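You operate a simulated robot arm through the tools that you are given. There is no shell and no other tool.

The job below is to be done with a simulated robot arm. You get a single attempt, and the scene is never put back.

## Task
The band in cell THREE is loose: shrink it tight with two bursts.
Fine: heater hood switch on, hood home on that cap twice, hood to its rest, switch off. Touch neither its mouth nor a hot band; split none. Dry hands at switches, buttons and plugs. Set down upright: heater hood. Where these are worked on the way, their far stop is far enough and under half their travel is too little: heater hood switch.

Only the result counts: the job must be done as asked and must still hold three seconds after the hand-in. Knocking over, shifting, dropping, spilling or breaking anything else fails it. Lids that push on must go on centred and level and be pressed home; caps that screw on are set level and turned clockwise until they are tight.

## Robot
A 7-joint arm with a fingered hand, fixed in place. Base frame: the origin is on the floor under the middle of its stand, x ahead of it, y to its left, z up; the work surface is at about z = 1005. Units: mm, rad, N and s.
It reaches about 1164 mm from its shoulder. Its first joint turns from -2.897 to 2.897 rad. Payload 4.7 kg.
The tool frame sits at the grasp point between the pads (the TCP): z along the fingers, y along the line on which they close. The tips reach 36 mm beyond it. The gripper opens to 120 mm; its body begins 42 mm behind the TCP. The gripper is a hand of 5 fingers: y runs from the thumb to the fingers, the wrist lies at [-18, -122, -210] in the tool frame, and closing takes about 1.5 s.
Orientation is that of the tool frame in the base frame, as a unit quaternion [x, y, z, w]. With the fingers straight down and the wrist toward the robot, the tool's x, y and z point along [0, 1, 0], [1, 0, 0] and [0, 0, -1] of the base frame.

## Interface
- The arm moves only by the tool drive_tool. Its argument "moves" is a list of rows, each a list of 6 numbers: the shift along the tool's x, y, z in mm, then the turn, a rotation vector about the tool's x, y, z in rad. In form: [[dx, dy, dz, wx, wy, wz], ...]. A call has 1 to 20 rows; each row shifts and turns the commanded pose from where the row before left it, along the tool's axes as they then stand. "claw" is the finger opening in mm, from 0 to 120, set as the call begins (left out, the last holds). A row lasts 0.2 s, in which the tool goes at most 50 mm and 0.15 rad; a call with a longer step from one row to the next is refused whole, and so is a gripper value outside its range. Where a pose cannot be reached the arm comes as near as it can. A force on the tool above 50 N (or 10 N above the force at the start of the call, whichever is more), or a blocked arm, ends the call early, and 0.2 s more pass. Each finger travels about 45 mm/s and halts on what it meets, pressing with about 32 N; the grip force reading is that of the motor and also rises with nothing between the fingers. The clock runs only during rows and for 0.2 s after the last one: add rows that do not move to give the fingers time. It gives the time, the measured TCP pose, the force on the tool (base axes), the opening and the grip force at its end, in the units of the frame above (readings bear some noise), with the torque about the TCP (base axes, N m) and any sound that the robot's microphone picked up, and new pictures: "show" is both (left out), scene, wrist or none.
- Cameras (640 x 400 px; columns grow to the right, rows downward): "scene" is fixed at [400.4, 649.7, 1663.2]; the picture's right is [-0.89, -0.46, 0.00], its down [-0.46, 0.88, -0.14] and it looks along [0.07, -0.13, -0.99] (base axes); focal length 269 px, centre (320, 200). "wrist" rides on the gripper at [73, -91, -143] in the tool frame; the picture's right is [-0.80, 0.28, -0.53], its down [-0.53, -0.73, 0.42] and it looks along [-0.27, 0.62, 0.74] (tool axes); focal length 234 px, centre (320, 200). There is no depth. A picture from a camera that has moved, and an enlarged one, comes with that camera's place and axes in the base frame and with its lens.
- move_fingers(index, middle, ring, little, thumb_bend, thumb_turn): sets how far each is bent, from 0 (flat) to 1 (curled in); at 0.3 the hand is open as for a grip, at 0.7 the pads meet at the TCP. One left out holds its place. A second passes; each finger stops where it meets its share of the squeeze, and holds until it gets a number again. A gripper value or a shape takes the hand back. It gives what a move gives, with no picture; readings hold the bend of each and the force on index, middle, ring, little, thumb and palm. thumb_turn goes from beside the hand (0) to across from the fingers (1), as for a grip.
- preshape(shape): the hand has 5 fingers and takes this shape, open, in about a second: jaw (thumb against the fingers, like two jaws); tri (thumb and two fingers); tip (a fingertip pinch); poke (one finger out to press); point (the index stretched); flat (the hand flat); cup (the hand cupped); fist (a fist). The gripper value then closes the fingers along that shape, each until it touches; the sizes above hold for jaw. It gives what a move gives, with no picture.
- close_up(camera, box): a new picture of the part [left, top, right, bottom] of that camera's present view, enlarged. The clock stands still meanwhile.
- finish_job(): hands the job in; it is judged then, once.

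Places have to be worked out from the pictures, the camera data and where the tool is seen. Open the gripper and draw the arm clear of the work before you hand the job in, unless the task says otherwise.

The tools are called after "Request:" by a JSON object that holds its "method" and its "body". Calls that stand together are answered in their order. drive_tool: Moves the arm, as the interface text tells. Its arguments: {"type":"object","properties":{"moves":{"type":"array","items":{"type":"array","items":{"type":"number"}}},"claw":{"type":"number"},"show":{"type":"string","enum":["both","scene","wrist","none"]}},"required":["moves"]} The other tools are called the same way: preshape (shape) gives the hand a shape; move_fingers (index, middle, ring, little, thumb_bend, thumb_turn) moves the fingers one by one; close_up (camera, box) takes an enlarged picture of a part of a camera's view; finish_job () hands the job in.

At the start:

```text
t: 0.0
tcp_pos: [395.6, 551.4, 1257.2]
ee_rot: [0.707, 0.707, 0.0, 0.0]
force: [0.0, -0.3, 0.6]
ft_torque: [-0.02, -0.07, -0.01]
opening: 119.4
finger_force: 0.0
shape: jaw
bend: [0.3, 0.3, 0.3, 0.3, 0.3, 0.98]
finger forces: [0.0, 0.1, 0.0, 0.1, 0.1, 0.0]
```

scene: 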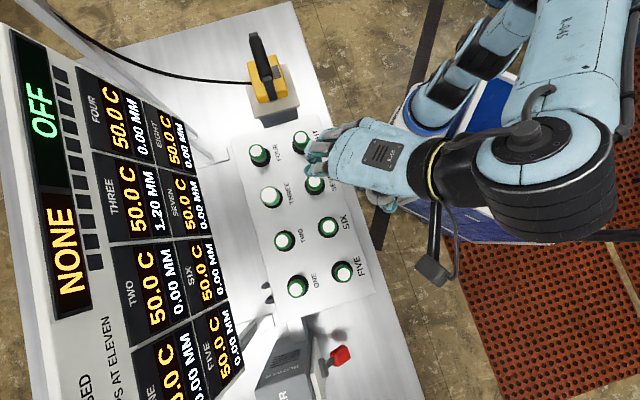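
wrist: 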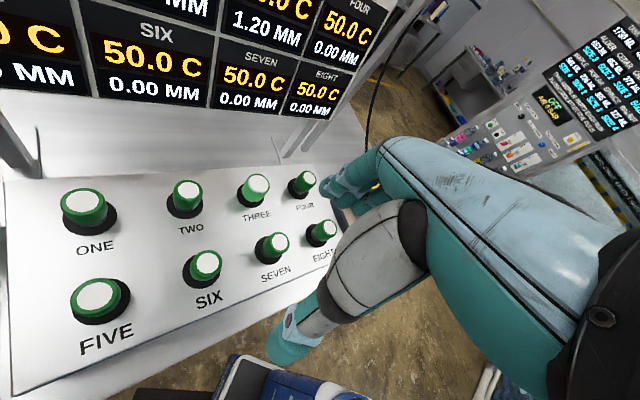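

I start by taking enlarged pictures of the scene to see the heater hood, switch, cells and panel.

Request:
{"method": "close_up", "body": {"camera": "scene", "box": [220, 20, 360, 130]}}

Request:
{"method": "close_up", "body": {"camera": "scene", "box": [220, 120, 380, 320]}}

Request:
{"method": "close_up", "body": {"camera": "scene", "box": [220, 280, 400, 400]}}

Request:
{"method": "close_up", "body": {"camera": "scene", "box": [0, 0, 240, 400]}}

```text
3.64 times, centred on (290, 75) of scene
camera zoom: at [400.4, 649.7, 1663.2], right [-0.89, -0.46, 0.0], down [-0.46, 0.88, -0.14], along [0.07, -0.13, -0.99], focal length 978 px, centre (429, 654)
```

zoom: 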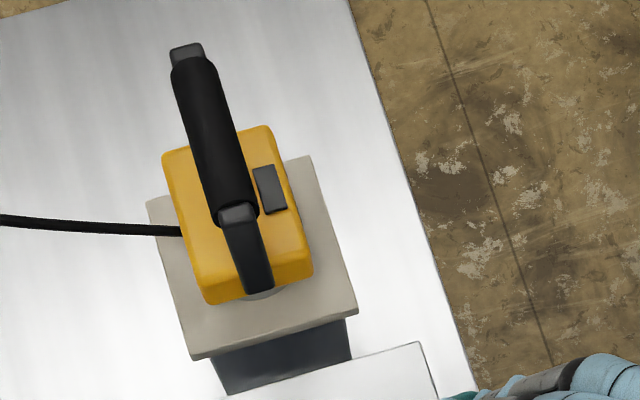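

```text
2.00 times, centred on (300, 220) of scene
camera zoom: at [400.4, 649.7, 1663.2], right [-0.89, -0.46, 0.0], down [-0.46, 0.88, -0.14], along [0.07, -0.13, -0.99], focal length 538 px, centre (360, 160)
```

zoom: 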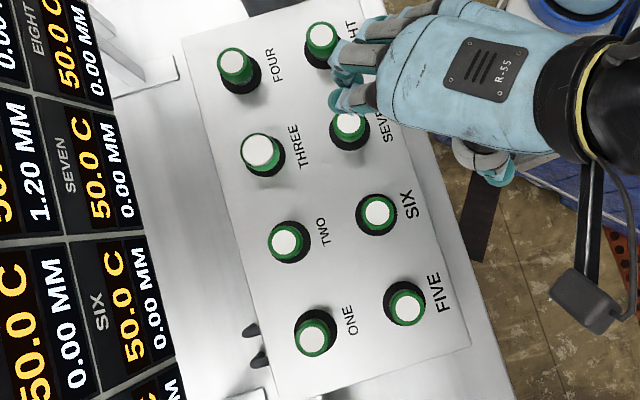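

```text
3.33 times, centred on (310, 340) of scene
camera zoom: at [400.4, 649.7, 1663.2], right [-0.89, -0.46, 0.0], down [-0.46, 0.88, -0.14], along [0.07, -0.13, -0.99], focal length 896 px, centre (353, -267)
```

zoom: 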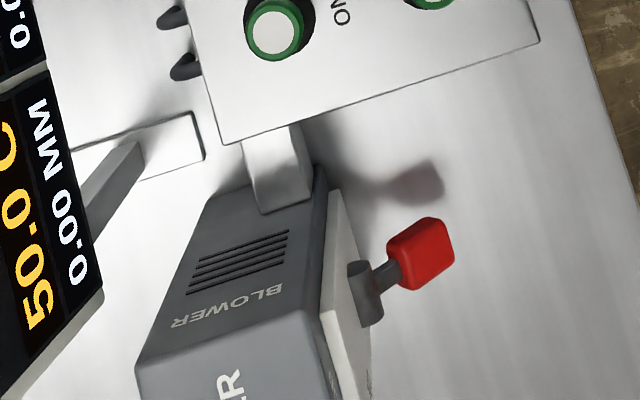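

```text
1.00 times, centred on (120, 200) of scene (not enlarged: the box is as wide or as high as the picture)
camera zoom: at [400.4, 649.7, 1663.2], right [-0.89, -0.46, 0.0], down [-0.46, 0.88, -0.14], along [0.07, -0.13, -0.99], focal length 269 px, centre (520, 200)
```

zoom: 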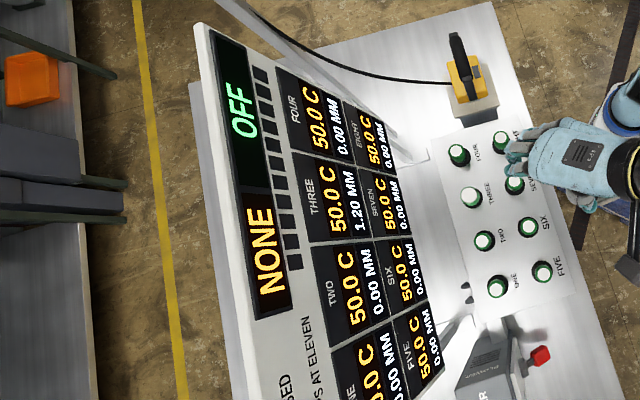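

The hood stands on a rest block at the far right of the bench and a box with a red-knobbed lever is at the left. I enlarge that box and the display to read their labels.

Request:
{"method": "close_up", "body": {"camera": "scene", "box": [240, 310, 370, 400]}}

Request:
{"method": "close_up", "body": {"camera": "scene", "box": [0, 0, 140, 100]}}

Request:
{"method": "close_up", "body": {"camera": "scene", "box": [0, 280, 180, 400]}}

Request:
{"method": "close_up", "body": {"camera": "wrist", "box": [150, 150, 350, 280]}}

Request:
{"method": "close_up", "body": {"camera": "wrist", "box": [440, 0, 640, 180]}}

```text
4.44 times, centred on (305, 355) of scene
camera zoom: at [400.4, 649.7, 1663.2], right [-0.89, -0.46, 0.0], down [-0.46, 0.88, -0.14], along [0.07, -0.13, -0.99], focal length 1195 px, centre (387, -489)
```

zoom: 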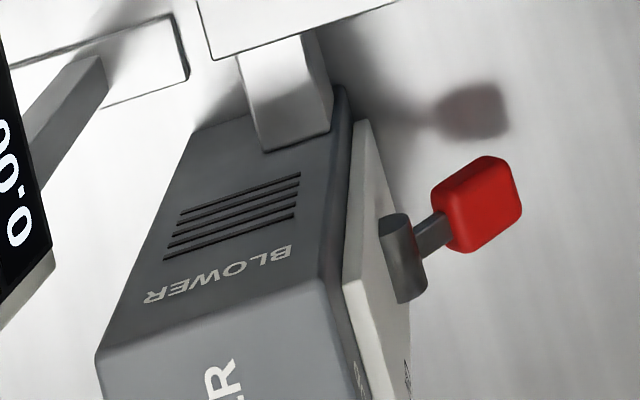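

```text
4.00 times, centred on (70, 50) of scene
camera zoom: at [400.4, 649.7, 1663.2], right [-0.89, -0.46, 0.0], down [-0.46, 0.88, -0.14], along [0.07, -0.13, -0.99], focal length 1076 px, centre (1320, 800)
```

zoom: 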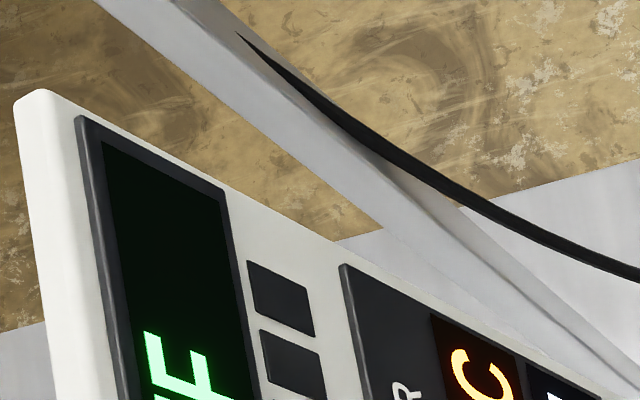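

```text
3.33 times, centred on (90, 340) of scene
camera zoom: at [400.4, 649.7, 1663.2], right [-0.89, -0.46, 0.0], down [-0.46, 0.88, -0.14], along [0.07, -0.13, -0.99], focal length 896 px, centre (1087, -267)
```

zoom: 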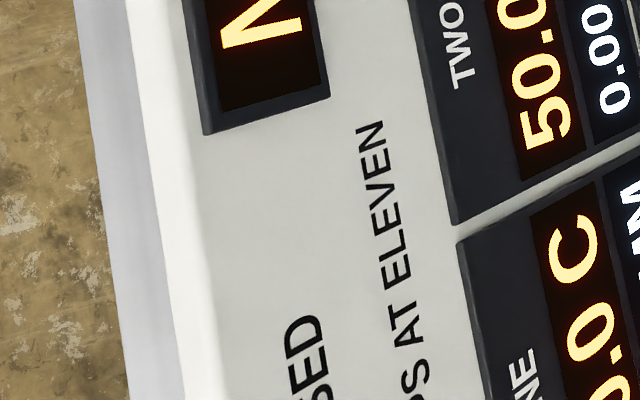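

```text
3.08 times, centred on (250, 215) of wrist
camera zoom: at [304.7, 623.0, 1400.4], right [0.28, -0.8, 0.53], down [-0.73, -0.53, -0.42], along [0.62, -0.27, -0.74], focal length 720 px, centre (535, 154)
```

zoom: 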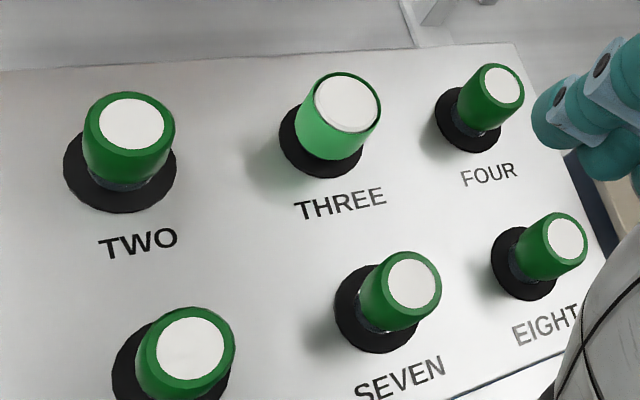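

```text
2.22 times, centred on (540, 90) of wrist
camera zoom: at [304.7, 623.0, 1400.4], right [0.28, -0.8, 0.53], down [-0.73, -0.53, -0.42], along [0.62, -0.27, -0.74], focal length 520 px, centre (-169, 444)
```

zoom: 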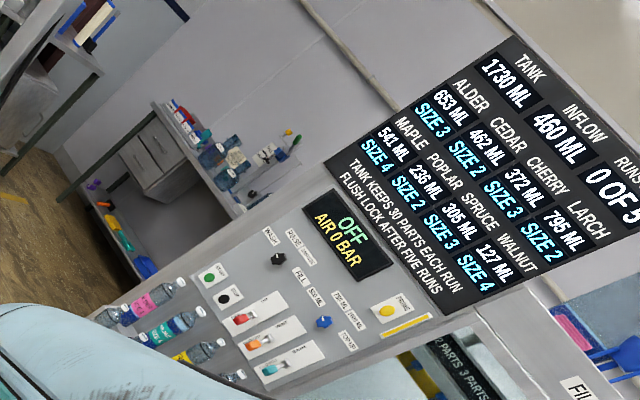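

The panel shows OFF/NONE and cell THREE has 1.20 MM of slack, all at 50 C. I turn the hand to face the bench and tilt it so the wrist camera can read the board, staying high above the cells.

Request:
{"method": "drive_tool", "body": {"moves": [[0, 0, -20, 0, 0, -0.13], [0, 0, -20, 0, 0, -0.13], [0, 0, -20, 0, 0, -0.13], [0, 0, 0, 0, 0, -0.13], [0, 0, 0, 0, 0, -0.13], [0, 0, 0, 0, 0, -0.135], [0, 0, 0, -0.13, 0, 0], [0, 0, 0, -0.13, 0, 0], [0, 0, 0, -0.13, 0, 0]]}}

```text
t: 2.0
tcp_pos: [397.4, 550.5, 1315.9]
ee_rot: [0.375, 0.907, 0.179, 0.074]
force: [-0.3, 1.0, -0.5]
ft_torque: [0.02, 0.01, 0.04]
opening: 120.0
finger_force: 0.0
shape: jaw
bend: [0.3, 0.3, 0.3, 0.3, 0.3, 0.98]
finger forces: [0.0, 0.1, 0.0, 0.0, 0.0, 0.0]
camera wrist: at [246.8, 502.8, 1414.1], right [0.61, -0.53, 0.59], down [0.01, -0.74, -0.67], along [0.79, 0.42, -0.44], focal length 234 px, centre (320, 200)
```

scene: 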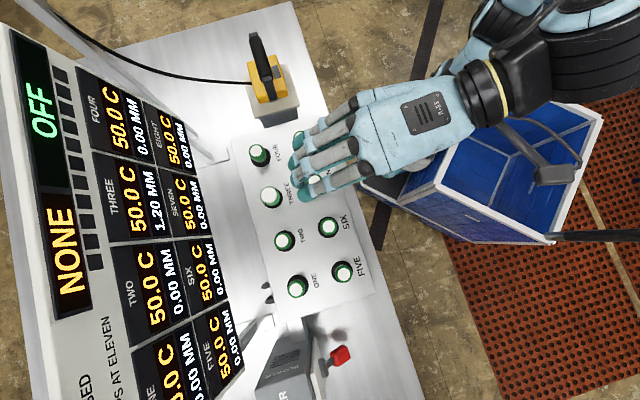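
wrist: 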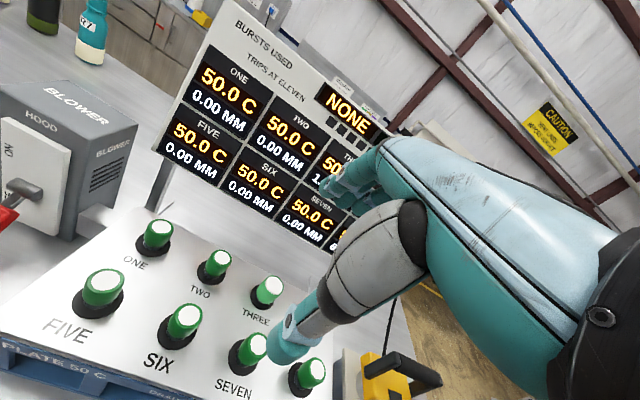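

The board reads "BURSTS USED: NONE / TRIPS AT ELEVEN". The lever box is labelled HOOD BLOWER with an ON mark; I enlarge it, the plate label, and the hood.

Request:
{"method": "close_up", "body": {"camera": "wrist", "box": [0, 70, 160, 260]}}

Request:
{"method": "close_up", "body": {"camera": "wrist", "box": [0, 320, 240, 400]}}

Request:
{"method": "close_up", "body": {"camera": "wrist", "box": [320, 330, 460, 400]}}

Request:
{"method": "close_up", "body": {"camera": "wrist", "box": [200, 0, 400, 140]}}

```text
2.11 times, centred on (80, 165) of wrist
camera zoom: at [246.8, 502.8, 1414.1], right [0.61, -0.53, 0.59], down [0.01, -0.74, -0.67], along [0.79, 0.42, -0.44], focal length 493 px, centre (825, 274)
```

zoom: 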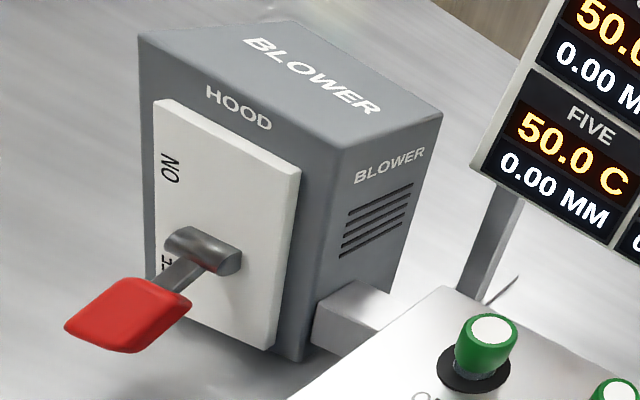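

```text
2.67 times, centred on (120, 360) of wrist
camera zoom: at [246.8, 502.8, 1414.1], right [0.61, -0.53, 0.59], down [0.01, -0.74, -0.67], along [0.79, 0.42, -0.44], focal length 624 px, centre (853, -227)
```

zoom: 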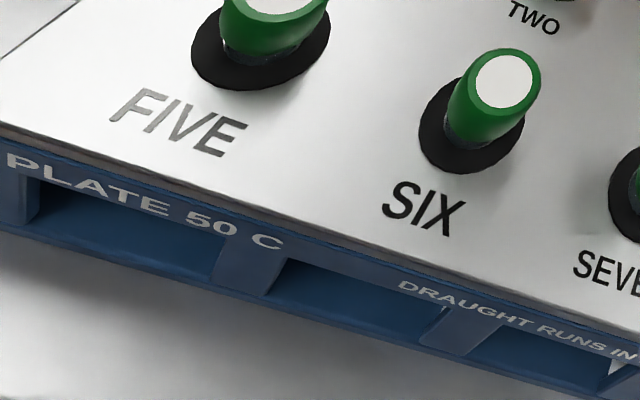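

```text
4.57 times, centred on (390, 365) of wrist
camera zoom: at [246.8, 502.8, 1414.1], right [0.61, -0.53, 0.59], down [0.01, -0.74, -0.67], along [0.79, 0.42, -0.44], focal length 1070 px, centre (0, -554)
```

zoom: 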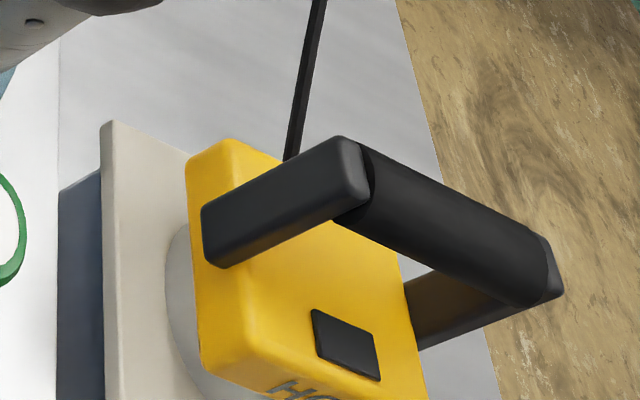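

```text
2.86 times, centred on (300, 70) of wrist
camera zoom: at [246.8, 502.8, 1414.1], right [0.61, -0.53, 0.59], down [0.01, -0.74, -0.67], along [0.79, 0.42, -0.44], focal length 669 px, centre (377, 571)
```

zoom: 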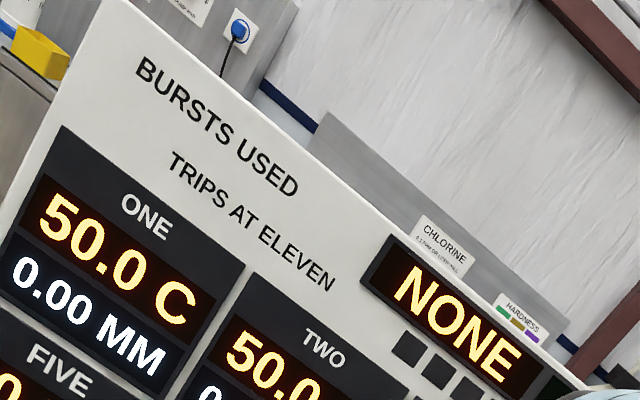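

The lever box is "HOOD BLOWER" with ON at the top and the lever currently down at OFF, so this is the hood's switch. I shift the hand back-left, staying high, to get a close view of the lever.

Request:
{"method": "drive_tool", "body": {"moves": [[38, -17.7, 10, 0, 0, 0], [38, -17.7, 10, 0, 0, 0], [38, -17.7, 10, 0, 0, 0], [38, -17.7, 10, 0, 0, 0], [0, 0, 0, 0, 0, 0]]}}

```text
t: 3.2
tcp_pos: [252.8, 622.2, 1255.8]
ee_rot: [0.375, 0.907, 0.179, 0.074]
force: [-1.5, 0.4, 1.6]
ft_torque: [0.02, -0.01, 0.04]
opening: 119.8
finger_force: 0.1
shape: jaw
bend: [0.3, 0.3, 0.3, 0.3, 0.3, 0.98]
finger forces: [0.0, 0.0, 0.0, 0.0, 0.1, 0.0]
camera wrist: at [102.8, 574.9, 1354.4], right [0.61, -0.53, 0.59], down [0.01, -0.74, -0.67], along [0.79, 0.42, -0.45], focal length 234 px, centre (320, 200)
```

scene: 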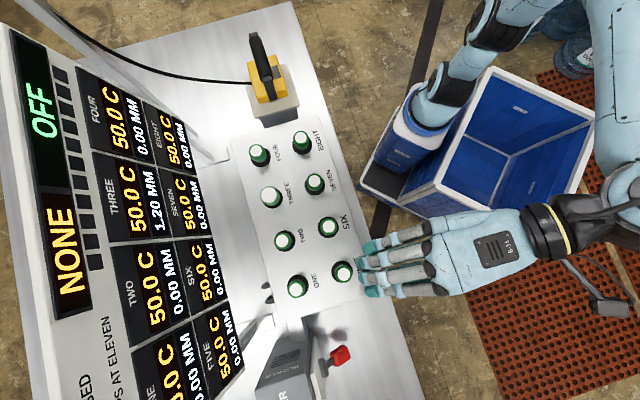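
wrist: 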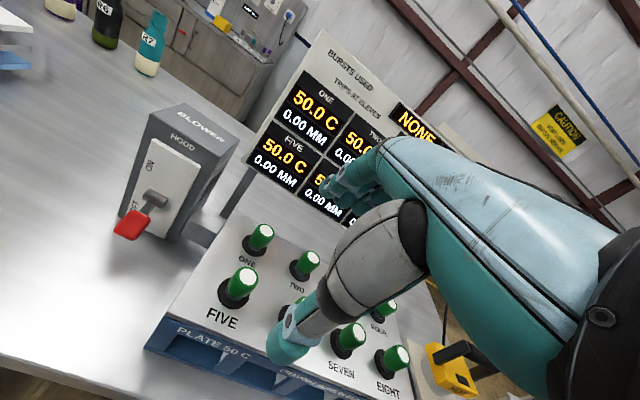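

Now I can see the lever from the side; I enlarge it and the plate's labels.

Request:
{"method": "close_up", "body": {"camera": "wrist", "box": [90, 90, 250, 260]}}

Request:
{"method": "close_up", "body": {"camera": "wrist", "box": [140, 300, 420, 400]}}

Request:
{"method": "close_up", "body": {"camera": "scene", "box": [220, 120, 400, 320]}}

Request:
{"method": "close_up", "body": {"camera": "scene", "box": [260, 320, 380, 400]}}

```text
2.35 times, centred on (170, 175) of wrist
camera zoom: at [102.8, 574.9, 1354.4], right [0.61, -0.53, 0.59], down [0.01, -0.74, -0.67], along [0.79, 0.42, -0.45], focal length 551 px, centre (673, 259)
```

zoom: 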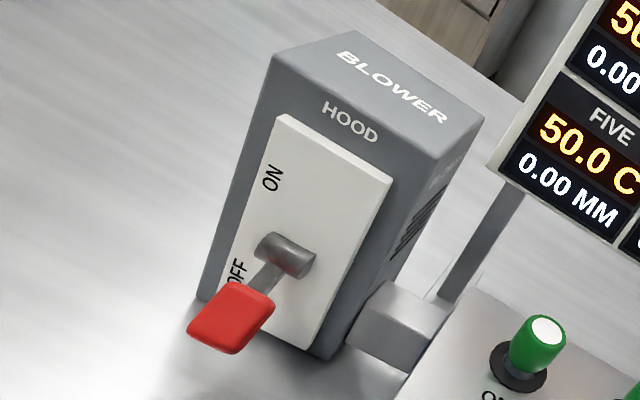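

```text
2.29 times, centred on (280, 350) of wrist
camera zoom: at [102.8, 574.9, 1354.4], right [0.61, -0.53, 0.59], down [0.01, -0.74, -0.67], along [0.79, 0.42, -0.45], focal length 535 px, centre (411, -143)
```

zoom: 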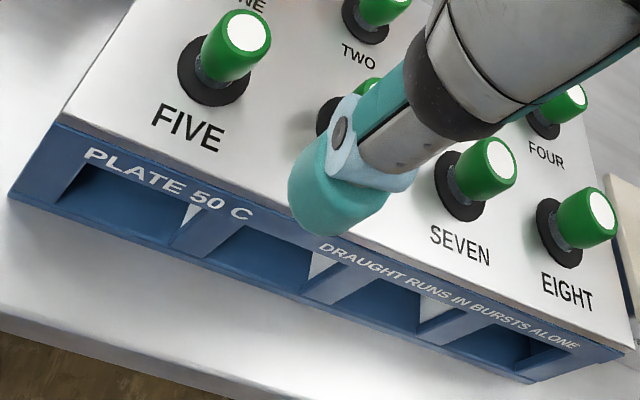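

```text
2.00 times, centred on (310, 220) of scene
camera zoom: at [400.4, 649.7, 1663.2], right [-0.89, -0.46, 0.0], down [-0.46, 0.88, -0.14], along [0.07, -0.13, -0.99], focal length 538 px, centre (340, 160)
```

zoom: 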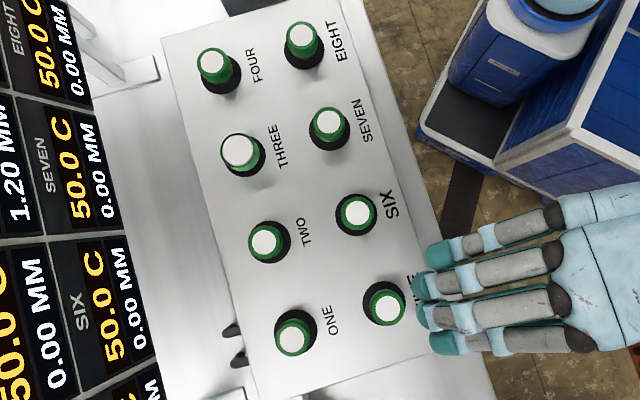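

```text
5.00 times, centred on (320, 360) of scene
camera zoom: at [400.4, 649.7, 1663.2], right [-0.89, -0.46, 0.0], down [-0.46, 0.88, -0.14], along [0.07, -0.13, -0.99], focal length 1344 px, centre (320, -600)
```

zoom: 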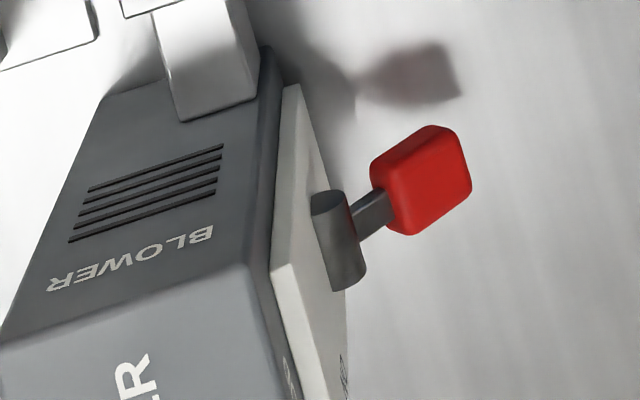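

The lever pivots at about (257, 904, 993) with its knob at about (225, 876, 960), and the bench top itself is lower (~880); the plate reads "DRAUGHT RUNS IN BURSTS ALONE". I will pinch the knob sideways, so I level the hand and yaw it a quarter turn while high up.

Request:
{"method": "drive_tool", "body": {"moves": [[0, 0, 0, 0.13, 0, 0], [0, 0, 0, 0.13, 0, 0], [0, 0, 0, 0.13, 0, 0], [0, 0, 0, 0, 0, -0.1309], [0, 0, 0, 0, 0, -0.1309], [0, 0, 0, 0, 0, -0.1309], [0, 0, 0, 0, 0, -0.1309], [0, 0, 0, 0, 0, -0.1309], [0, 0, 0, 0, 0, -0.1309], [0, 0, 0, 0, 0, -0.1309], [0, 0, 0, 0, 0, -0.1309], [0, 0, 0, 0, 0, -0.1309], [0, 0, 0, 0, 0, -0.1309], [0, 0, 0, 0, 0, -0.1309], [0, 0, 0, 0, 0, -0.1309]]}}

```text
t: 6.4
tcp_pos: [254.2, 623.4, 1253.3]
ee_rot: [-0.383, 0.924, 0.0, 0.0]
force: [0.0, -0.1, 0.4]
ft_torque: [0.01, -0.03, 0.04]
opening: 119.7
finger_force: 0.1
shape: jaw
bend: [0.3, 0.3, 0.3, 0.3, 0.3, 0.98]
finger forces: [0.0, 0.1, 0.1, 0.1, 0.1, 0.0]
camera wrist: at [266.7, 506.8, 1397.1], right [0.37, 0.77, 0.53], down [0.89, -0.14, -0.42], along [-0.25, 0.63, -0.74], focal length 234 px, centre (320, 200)
```

scene: 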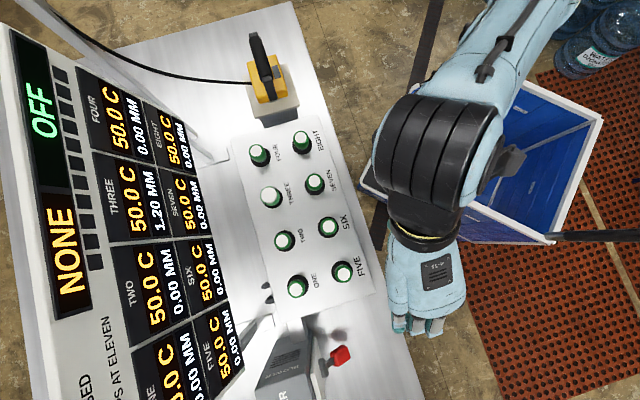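
wrist: 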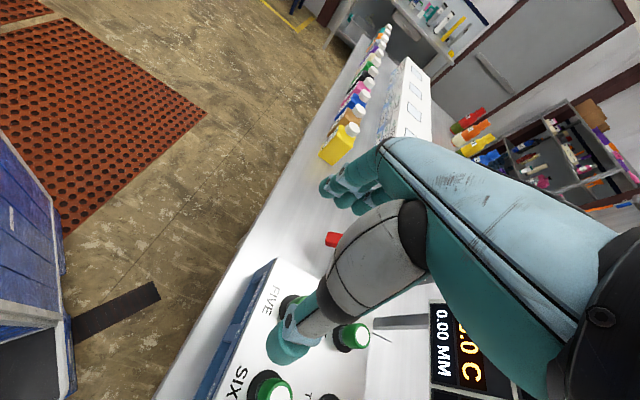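

The yaw worked. I move over the knob at height and descend part of the way, to look at where it lies relative to the fingers.

Request:
{"method": "drive_tool", "body": {"moves": [[-28, 39.8, 0, 0, 0, 0], [-28, 39.8, 0, 0, 0, 0], [-28, 39.8, 0, 0, 0, 0], [-28, 39.8, 0, 0, 0, 0], [-28, 39.8, 0, 0, 0, 0], [0, 0, 30, 0, 0, 0], [0, 0, 30, 0, 0, 0], [0, 0, 30, 0, 0, 0], [0, 0, 0, 0, 0, 0]]}}

```text
t: 8.4
tcp_pos: [223.1, 776.2, 1131.2]
ee_rot: [-0.383, 0.924, 0.0, -0.001]
force: [-0.4, -0.4, 0.4]
ft_torque: [0.02, 0.01, 0.01]
opening: 120.2
finger_force: 0.1
shape: jaw
bend: [0.3, 0.3, 0.3, 0.3, 0.3, 0.98]
finger forces: [0.0, 0.0, 0.0, 0.0, 0.1, 0.0]
out of reach, approached as far as the arm can: row 3, 4, 5
camera wrist: at [236.6, 660.8, 1275.0], right [0.37, 0.77, 0.53], down [0.89, -0.14, -0.42], along [-0.25, 0.63, -0.74], focal length 234 px, centre (320, 200)
```

scene: 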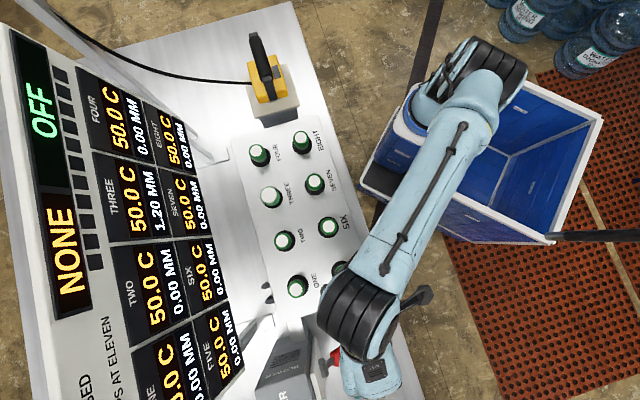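
wrist: 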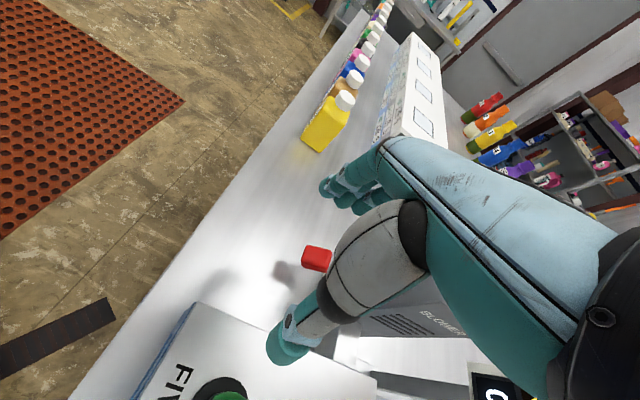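

The upright hand runs out of reach there, so I tilt it back (fingers pointing forward-down) to bring the wrist nearer the robot before going on.

Request:
{"method": "drive_tool", "body": {"moves": [[0, 0, 0, 0, -0.14, 0], [0, 0, 0, 0, -0.14, 0], [0, 0, 0, 0, -0.14, 0], [0, 0, 0, 0, -0.14, 0], [0, 0, 0, 0, -0.14, 0], [0, 0, 0, 0, 0, 0]]}}

```text
t: 9.8
tcp_pos: [223.9, 776.5, 1133.4]
ee_rot: [-0.359, 0.867, 0.132, 0.318]
force: [0.2, 0.1, 0.3]
ft_torque: [0.0, -0.03, 0.03]
opening: 119.9
finger_force: 0.0
shape: jaw
bend: [0.3, 0.3, 0.3, 0.3, 0.3, 0.98]
finger forces: [0.1, 0.1, 0.0, 0.1, 0.0, 0.1]
camera wrist: at [183.1, 607.5, 1196.3], right [0.0, 0.39, 0.92], down [1.0, -0.04, 0.02], along [0.04, 0.92, -0.39], focal length 234 px, centre (320, 200)
```

scene: 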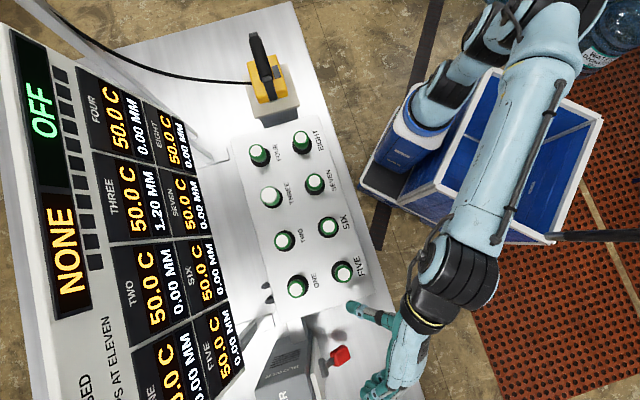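
wrist: 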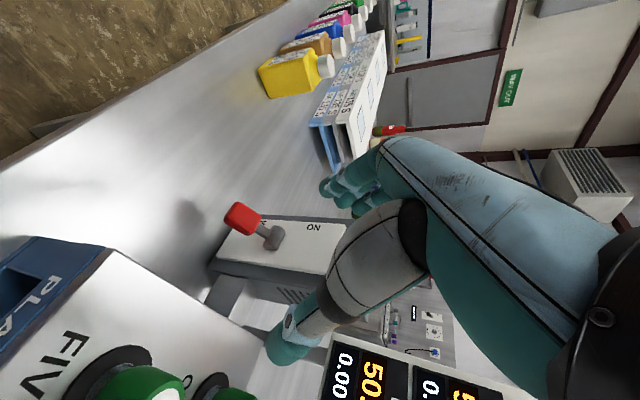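

Now the lever is in clear view. I enlarge it for a precise triangulation.

Request:
{"method": "close_up", "body": {"camera": "wrist", "box": [180, 170, 340, 290]}}

Request:
{"method": "close_up", "body": {"camera": "scene", "box": [290, 290, 450, 400]}}

```text
3.33 times, centred on (260, 230) of wrist
camera zoom: at [183.1, 607.5, 1196.3], right [0.0, 0.39, 0.92], down [1.0, -0.04, 0.02], along [0.04, 0.92, -0.39], focal length 781 px, centre (520, 100)
```

zoom: 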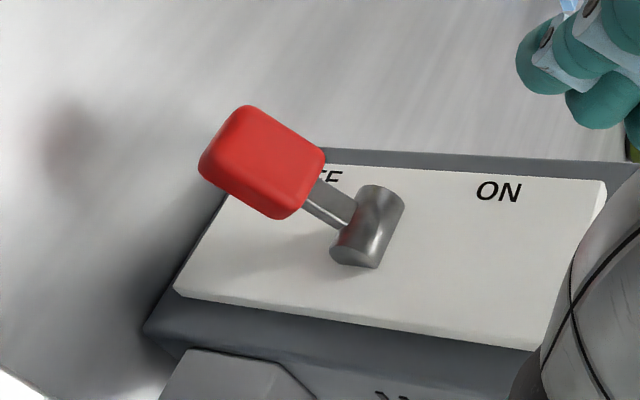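

```text
3.64 times, centred on (370, 345) of scene
camera zoom: at [400.4, 649.7, 1663.2], right [-0.89, -0.46, 0.0], down [-0.46, 0.88, -0.14], along [0.07, -0.13, -0.99], focal length 978 px, centre (138, -327)
```

zoom: 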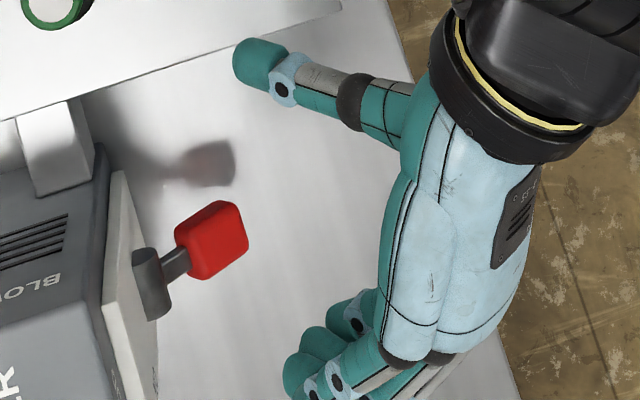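

Knob centre is now fixed at about (226, 877, 961) and the pivot at (257, 907, 995). I reduce the tilt slightly and move to a stand-off point about 90 mm back from the knob along the finger direction.

Request:
{"method": "drive_tool", "body": {"moves": [[0, 0, 0, 0, 0.0873, 0], [9.9, 17.4, 23.2, 0, 0, 0], [9.9, 17.4, 23.2, 0, 0, 0], [9.9, 17.4, 23.2, 0, 0, 0], [9.9, 17.4, 23.2, 0, 0, 0], [0, 0, 0, 0, 0, 0]]}}

```text
t: 11.2
tcp_pos: [187.8, 841.5, 1032.8]
ee_rot: [-0.365, 0.881, 0.115, 0.278]
force: [0.0, 0.1, -0.5]
ft_torque: [-0.04, 0.01, 0.01]
opening: 120.0
finger_force: 0.0
shape: jaw
bend: [0.3, 0.3, 0.3, 0.3, 0.3, 0.98]
finger forces: [0.1, 0.0, 0.0, 0.0, 0.0, 0.0]
camera wrist: at [151.6, 676.6, 1108.8], right [0.05, 0.45, 0.89], down [1.0, -0.04, -0.04], along [0.01, 0.89, -0.45], focal length 234 px, centre (320, 200)
```

scene: 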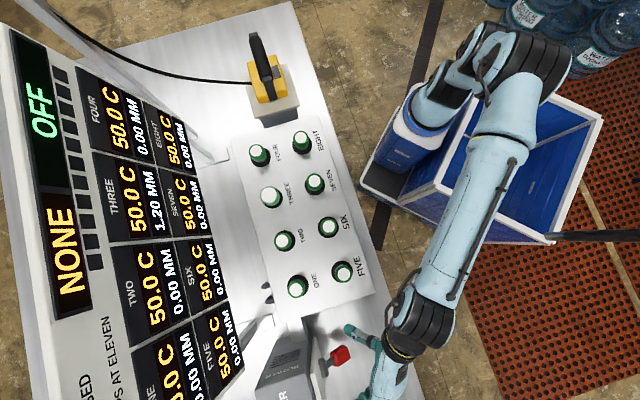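
wrist: 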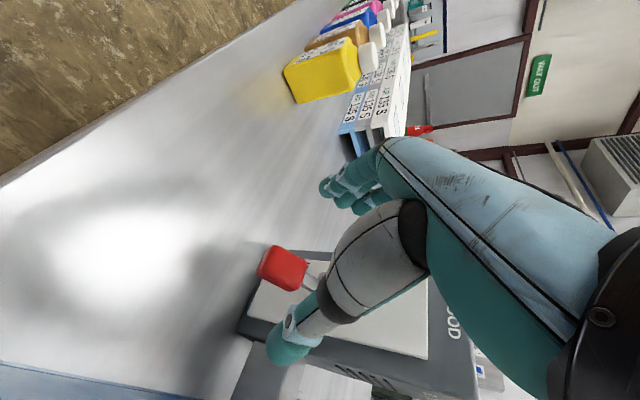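

The knob lies exactly on the fingers' approach line (projected at about (283, 266), seen at (283, 269)). I advance 60 mm along it and check.

Request:
{"method": "drive_tool", "body": {"moves": [[0, 0, 20, 0, 0, 0], [0, 0, 20, 0, 0, 0], [0, 0, 20, 0, 0, 0], [0, 0, 0, 0, 0, 0]]}}

```text
t: 12.2
tcp_pos: [212.6, 865.1, 985.1]
ee_rot: [-0.365, 0.881, 0.115, 0.279]
force: [0.7, 0.6, -0.1]
ft_torque: [0.0, -0.02, -0.02]
opening: 120.1
finger_force: 0.2
shape: jaw
bend: [0.3, 0.3, 0.3, 0.3, 0.3, 0.98]
finger forces: [0.0, 0.0, 0.1, 0.0, 0.0, 0.0]
camera wrist: at [176.8, 700.8, 1061.2], right [0.05, 0.45, 0.89], down [1.0, -0.04, -0.04], along [0.01, 0.89, -0.45], focal length 234 px, centre (320, 200)
```

scene: 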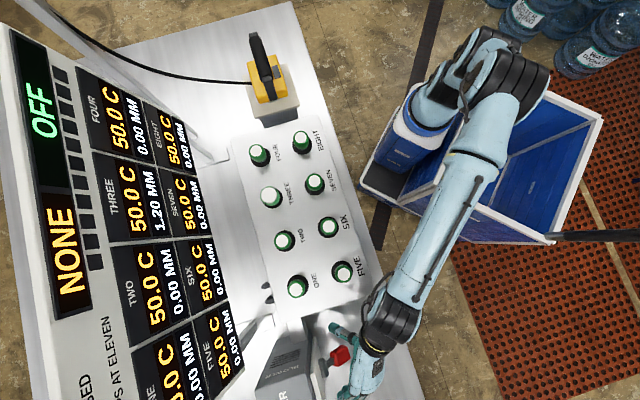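
wrist: 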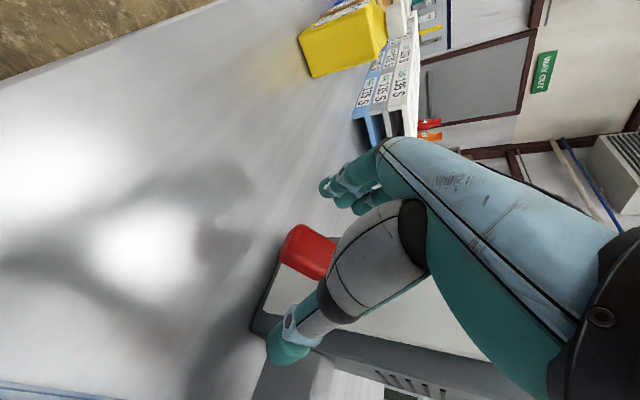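

The knob sits between thumb and fingers with about 30 mm left to go. I advance 32 mm and then close the fingers on it.

Request:
{"method": "drive_tool", "body": {"moves": [[0, 0, 16, 0, 0, 0], [0, 0, 16, 0, 0, 0], [0, 0, 0, 0, 0, 0]], "show": "wrist"}}

Request:
{"method": "drive_tool", "body": {"moves": [[0, 0, 0, 0, 0, 0], [0, 0, 0, 0, 0, 0], [0, 0, 0, 0, 0, 0], [0, 0, 0, 0, 0, 0], [0, 0, 0, 0, 0, 0], [0, 0, 0, 0, 0, 0], [0, 0, 0, 0, 0, 0], [0, 0, 0, 0, 0, 0]], "claw": 25}}

```text
t: 13.0
tcp_pos: [226.1, 878.7, 958.8]
ee_rot: [-0.365, 0.881, 0.116, 0.279]
force: [0.1, 0.0, 0.7]
ft_torque: [0.02, -0.02, 0.01]
opening: 120.0
finger_force: 0.1
shape: jaw
bend: [0.3, 0.3, 0.3, 0.3, 0.3, 0.98]
finger forces: [0.0, 0.0, 0.0, 0.0, 0.0, 0.0]
camera wrist: at [190.6, 714.7, 1035.1], right [0.05, 0.45, 0.89], down [1.0, -0.04, -0.04], along [0.01, 0.89, -0.45], focal length 234 px, centre (320, 200)
```

wrist: 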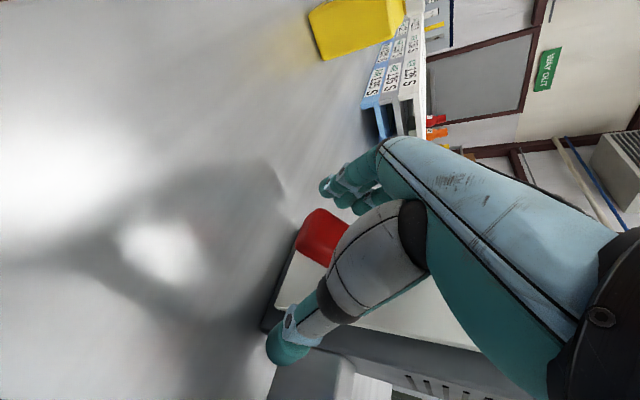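

```text
t: 14.8
tcp_pos: [225.9, 879.6, 960.3]
ee_rot: [-0.365, 0.881, 0.115, 0.279]
force: [-24.6, 1.9, 5.9]
ft_torque: [0.39, -0.25, 1.56]
opening: 25.6
finger_force: 0.0
shape: jaw
bend: [0.73, 0.58, 0.47, 0.47, 0.74, 1.0]
finger forces: [0.0, 0.1, 12.7, 16.8, 0.3, 0.0]
camera wrist: at [189.7, 714.3, 1036.3], right [0.05, 0.45, 0.89], down [1.0, -0.04, -0.04], along [0.01, 0.89, -0.45], focal length 234 px, centre (320, 200)
```

scene: 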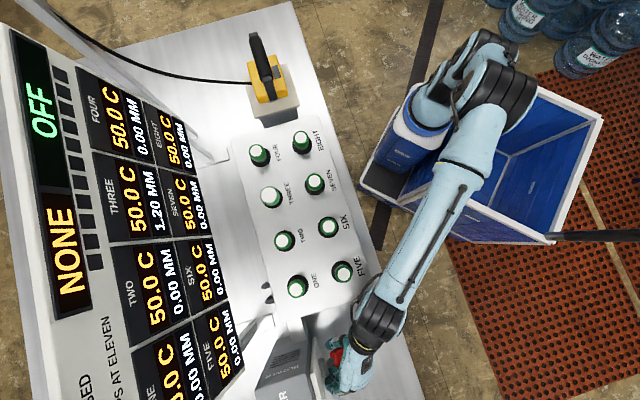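
wrist: 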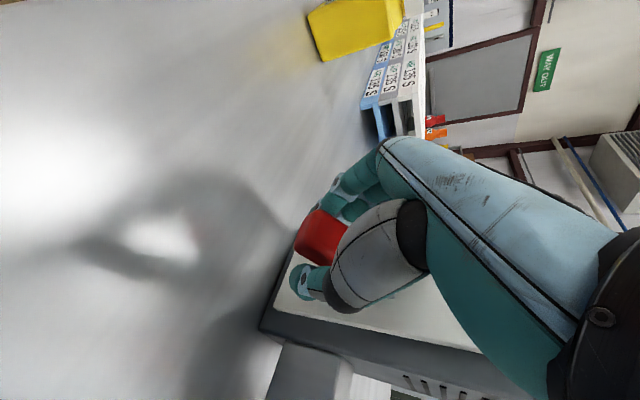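

Ring and little finger press on the knob but the thumb and index passed it without contact, so the grip is one-sided. I look closer.

Request:
{"method": "close_up", "body": {"camera": "wrist", "box": [250, 130, 430, 330]}}

Request:
{"method": "close_up", "body": {"camera": "scene", "box": [290, 310, 410, 400]}}

```text
2.00 times, centred on (340, 230) of wrist
camera zoom: at [189.7, 714.3, 1036.3], right [0.05, 0.45, 0.89], down [1.0, -0.04, -0.04], along [0.01, 0.89, -0.45], focal length 468 px, centre (280, 140)
```

zoom: 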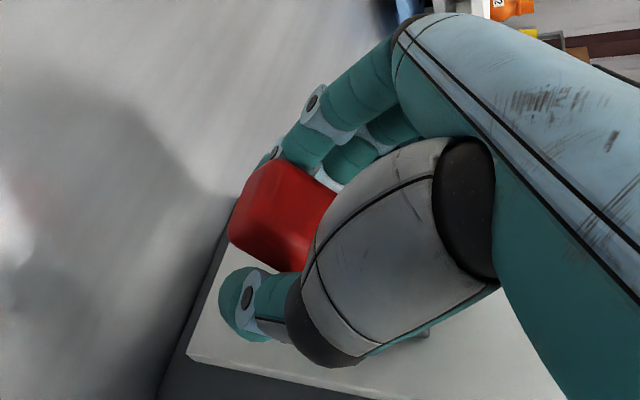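

```text
4.44 times, centred on (350, 355) of scene
camera zoom: at [400.4, 649.7, 1663.2], right [-0.89, -0.46, 0.0], down [-0.46, 0.88, -0.14], along [0.07, -0.13, -0.99], focal length 1195 px, centre (187, -489)
```

zoom: 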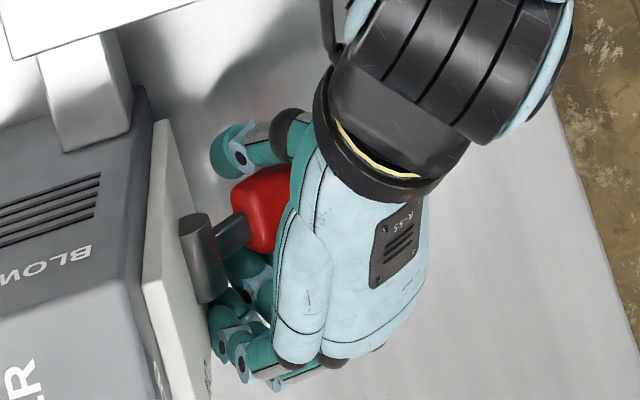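

The knob is between the fingers and thumb; the thumb just hasn't closed far enough to touch. I close further so the thumb opposes the ring and little fingers.

Request:
{"method": "drive_tool", "body": {"moves": [[0, 0, 0, 0, 0, 0], [0, 0, 0, 0, 0, 0], [0, 0, 0, 0, 0, 0], [0, 0, 0, 0, 0, 0], [0, 0, 0, 0, 0, 0]], "claw": 3}}

```text
t: 16.0
tcp_pos: [228.1, 880.4, 958.9]
ee_rot: [-0.365, 0.881, 0.114, 0.279]
force: [6.9, -13.8, 1.5]
ft_torque: [0.23, -0.18, 0.46]
opening: 20.4
finger_force: 32.2
shape: jaw
bend: [0.74, 0.72, 0.41, 0.41, 0.76, 1.0]
finger forces: [9.9, 1.6, 4.9, 11.5, 29.3, 0.0]
camera wrist: at [191.5, 714.1, 1035.0], right [0.05, 0.45, 0.89], down [1.0, -0.04, -0.04], along [0.02, 0.89, -0.45], focal length 234 px, centre (320, 200)
```

scene: 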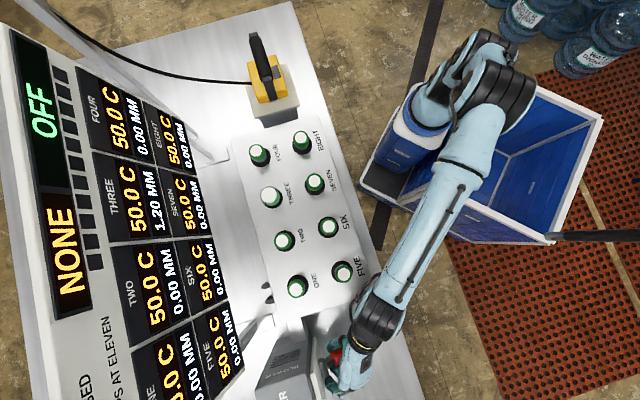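
wrist: 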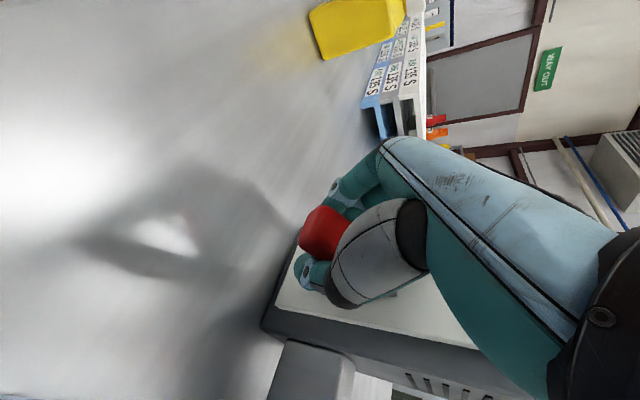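

Thumb and index now close around the knob with ring and little on its side, so it's captured. I lift along the first half of the lever's arc and check forces.

Request:
{"method": "drive_tool", "body": {"moves": [[-0.6, 0, -12.2, 0, 0, 0], [-3.3, 0, -12, 0, 0, 0], [-6, 0, -11, 0, 0, 0], [0, 0, 0, 0, 0, 0]]}}

```text
t: 17.0
tcp_pos: [218.5, 870.6, 994.9]
ee_rot: [-0.365, 0.881, 0.117, 0.278]
force: [-0.6, 0.6, -0.6]
ft_torque: [-0.02, 0.01, 0.02]
opening: 15.6
finger_force: 32.5
shape: jaw
bend: [0.74, 0.72, 0.71, 0.69, 0.81, 1.0]
finger forces: [0.0, 0.0, 1.1, 0.1, 0.1, 0.0]
heard: click
camera wrist: at [182.4, 705.4, 1070.1], right [0.05, 0.45, 0.89], down [1.0, -0.04, -0.04], along [0.01, 0.89, -0.45], focal length 234 px, centre (320, 200)
```

scene: 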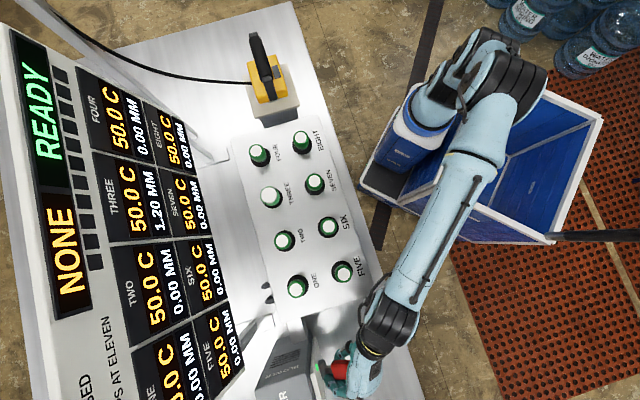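
wrist: 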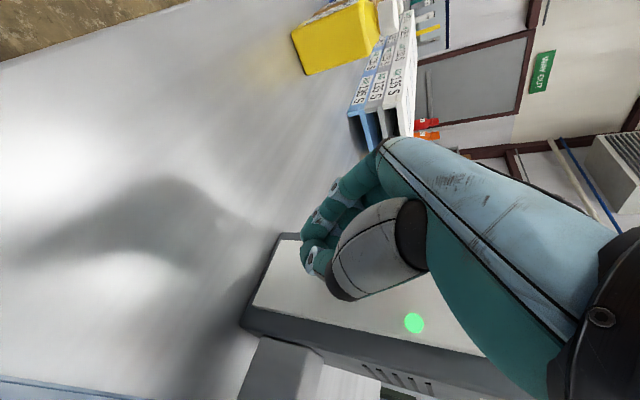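

A click was heard, the board now shows READY and the lamp is green; the lever snapped over to ON. I open the fingers and back straight out away from the box to check the lever.

Request:
{"method": "drive_tool", "body": {"moves": [[0, 0, 0, 0, 0, 0], [0, 0, 0, 0, 0, 0], [0, 0, 0, 0, 0, 0], [0, 0, 0, 0, 0, 0], [0, 0, 0, 0, 0, 0], [0, 0, 0, 0, 0, 0], [0, 0, 0, 0, 0, 0], [0, 0, 0, 0, 0, 0], [16.4, 0, -11.5, 0, 0, 0], [16.4, 0, -11.5, 0, 0, 0], [16.4, 0, -11.5, 0, 0, 0], [16.4, 0, -11.5, 0, 0, 0], [16.4, 0, -11.5, 0, 0, 0], [0, 0, 0, 0, 0, 0]], "claw": 120}}

```text
t: 20.0
tcp_pos: [147.6, 799.0, 995.2]
ee_rot: [-0.365, 0.881, 0.115, 0.278]
force: [0.4, -0.1, 0.0]
ft_torque: [0.03, 0.02, 0.01]
opening: 119.7
finger_force: 0.0
shape: jaw
bend: [0.3, 0.3, 0.3, 0.3, 0.3, 0.98]
finger forces: [0.0, 0.0, 0.0, 0.0, 0.2, 0.1]
camera wrist: at [110.7, 634.3, 1069.7], right [0.05, 0.45, 0.89], down [1.0, -0.04, -0.04], along [0.01, 0.89, -0.45], focal length 234 px, centre (320, 200)
```

scene: 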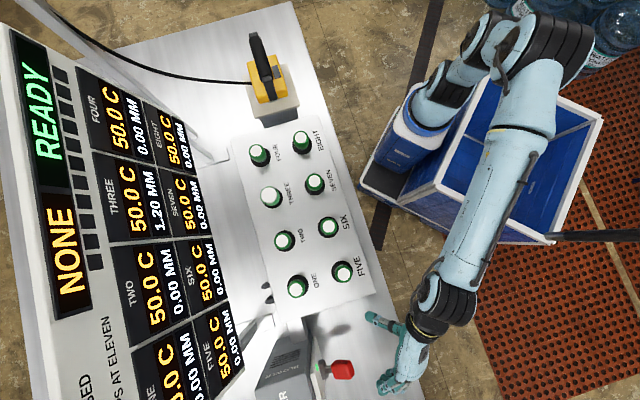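
wrist: 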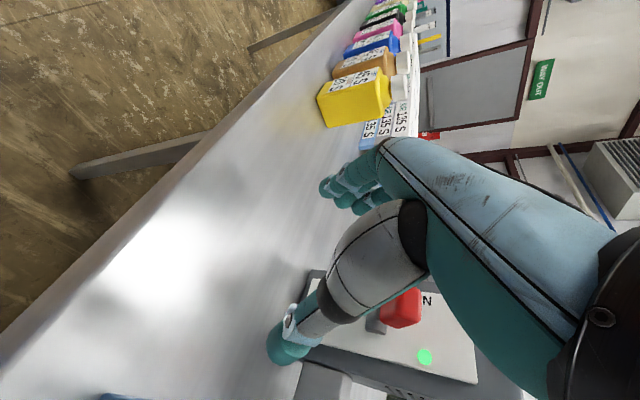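

The knob now sits at z≈1032 (about +41°), fully at the ON stop. I raise the hand, retreat toward the robot, and level it again.

Request:
{"method": "drive_tool", "body": {"moves": [[-21.5, 0, -30.7, 0, 0, 0], [-21.5, 0, -30.7, 0, 0, 0], [-21.5, 0, -30.7, 0, 0, 0], [-21.5, 0, -30.7, 0, 0, 0], [-2.8, -35.3, -24.5, 0, 0, 0], [-2.8, -35.3, -24.5, 0, 0, 0], [-2.8, -35.3, -24.5, 0, 0, 0], [-2.8, -35.3, -24.5, 0, 0, 0], [-2.8, -35.3, -24.5, 0, 0, 0], [-2.8, -35.3, -24.5, 0, 0, 0], [0, 0, 0, 0, 0.122, 0], [0, 0, 0, 0, 0.122, 0], [0, 0, 0, 0, 0.122, 0], [0, 0, 0, 0, 0.122, 0], [0, 0, 0, 0, 0.122, 0]], "show": "scene"}}

Request:
{"method": "drive_tool", "body": {"moves": [[0, 0, 0, 0, 0, 0.1309], [0, 0, 0, 0, 0, 0.1309], [0, 0, 0, 0, 0, 0.1309], [0, 0, 0, 0, 0, 0.1309], [0, 0, 0, 0, 0, 0.1309], [0, 0, 0, 0, 0, 0.1309], [0, 0, 0, 0, 0, 0.1309], [0, 0, 0, 0, 0, 0.1309], [0, 0, 0, 0, 0, 0.1309], [0, 0, 0, 0, 0, 0.1309], [0, 0, 0, 0, 0, 0.1309], [0, 0, 0, 0, 0, 0.1309], [0, 0, 0, 0, 0, 0]]}}

```text
t: 23.2
tcp_pos: [245.9, 599.3, 1275.0]
ee_rot: [-0.382, 0.924, 0.002, 0.001]
force: [-1.2, -0.2, 1.0]
ft_torque: [0.05, -0.04, -0.03]
opening: 119.5
finger_force: 0.1
shape: jaw
bend: [0.3, 0.3, 0.3, 0.3, 0.3, 0.98]
finger forces: [0.1, 0.1, 0.1, 0.1, 0.0, 0.0]
```

scene: 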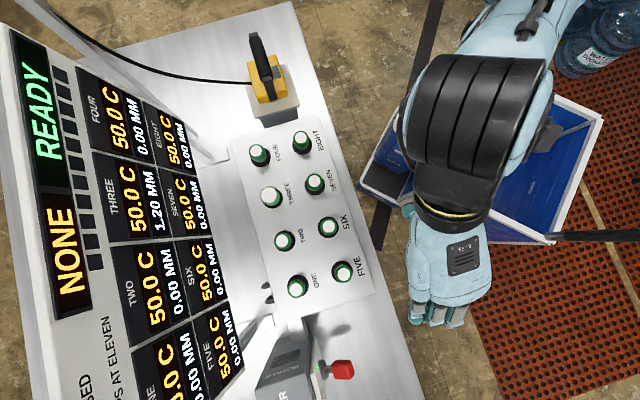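

```text
t: 26.0
tcp_pos: [248.4, 599.9, 1272.8]
ee_rot: [0.384, 0.923, 0.001, 0.0]
force: [0.4, -0.8, -0.5]
ft_torque: [0.02, 0.02, -0.01]
opening: 119.9
finger_force: 0.1
shape: jaw
bend: [0.3, 0.3, 0.3, 0.3, 0.3, 0.98]
finger forces: [0.0, 0.1, 0.1, 0.0, 0.0, 0.0]
camera wrist: at [130.1, 586.5, 1416.6], right [0.76, -0.37, 0.53], down [-0.14, -0.89, -0.43], along [0.63, 0.25, -0.74], focal length 234 px, centre (320, 200)
```

scene: 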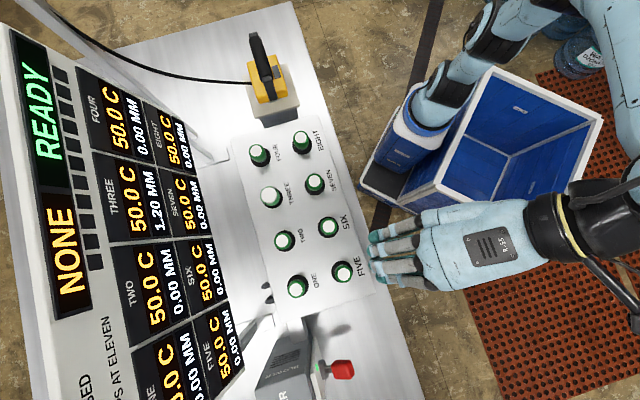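
wrist: 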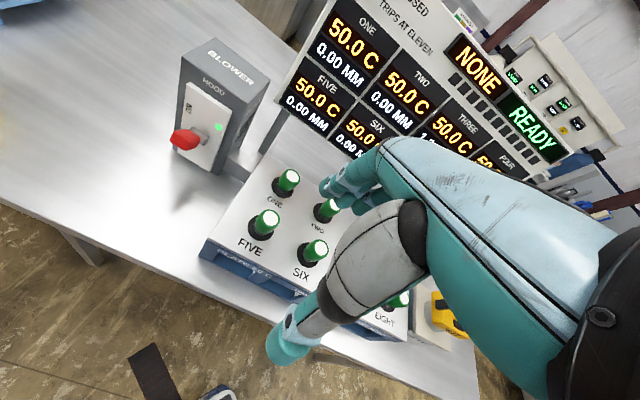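

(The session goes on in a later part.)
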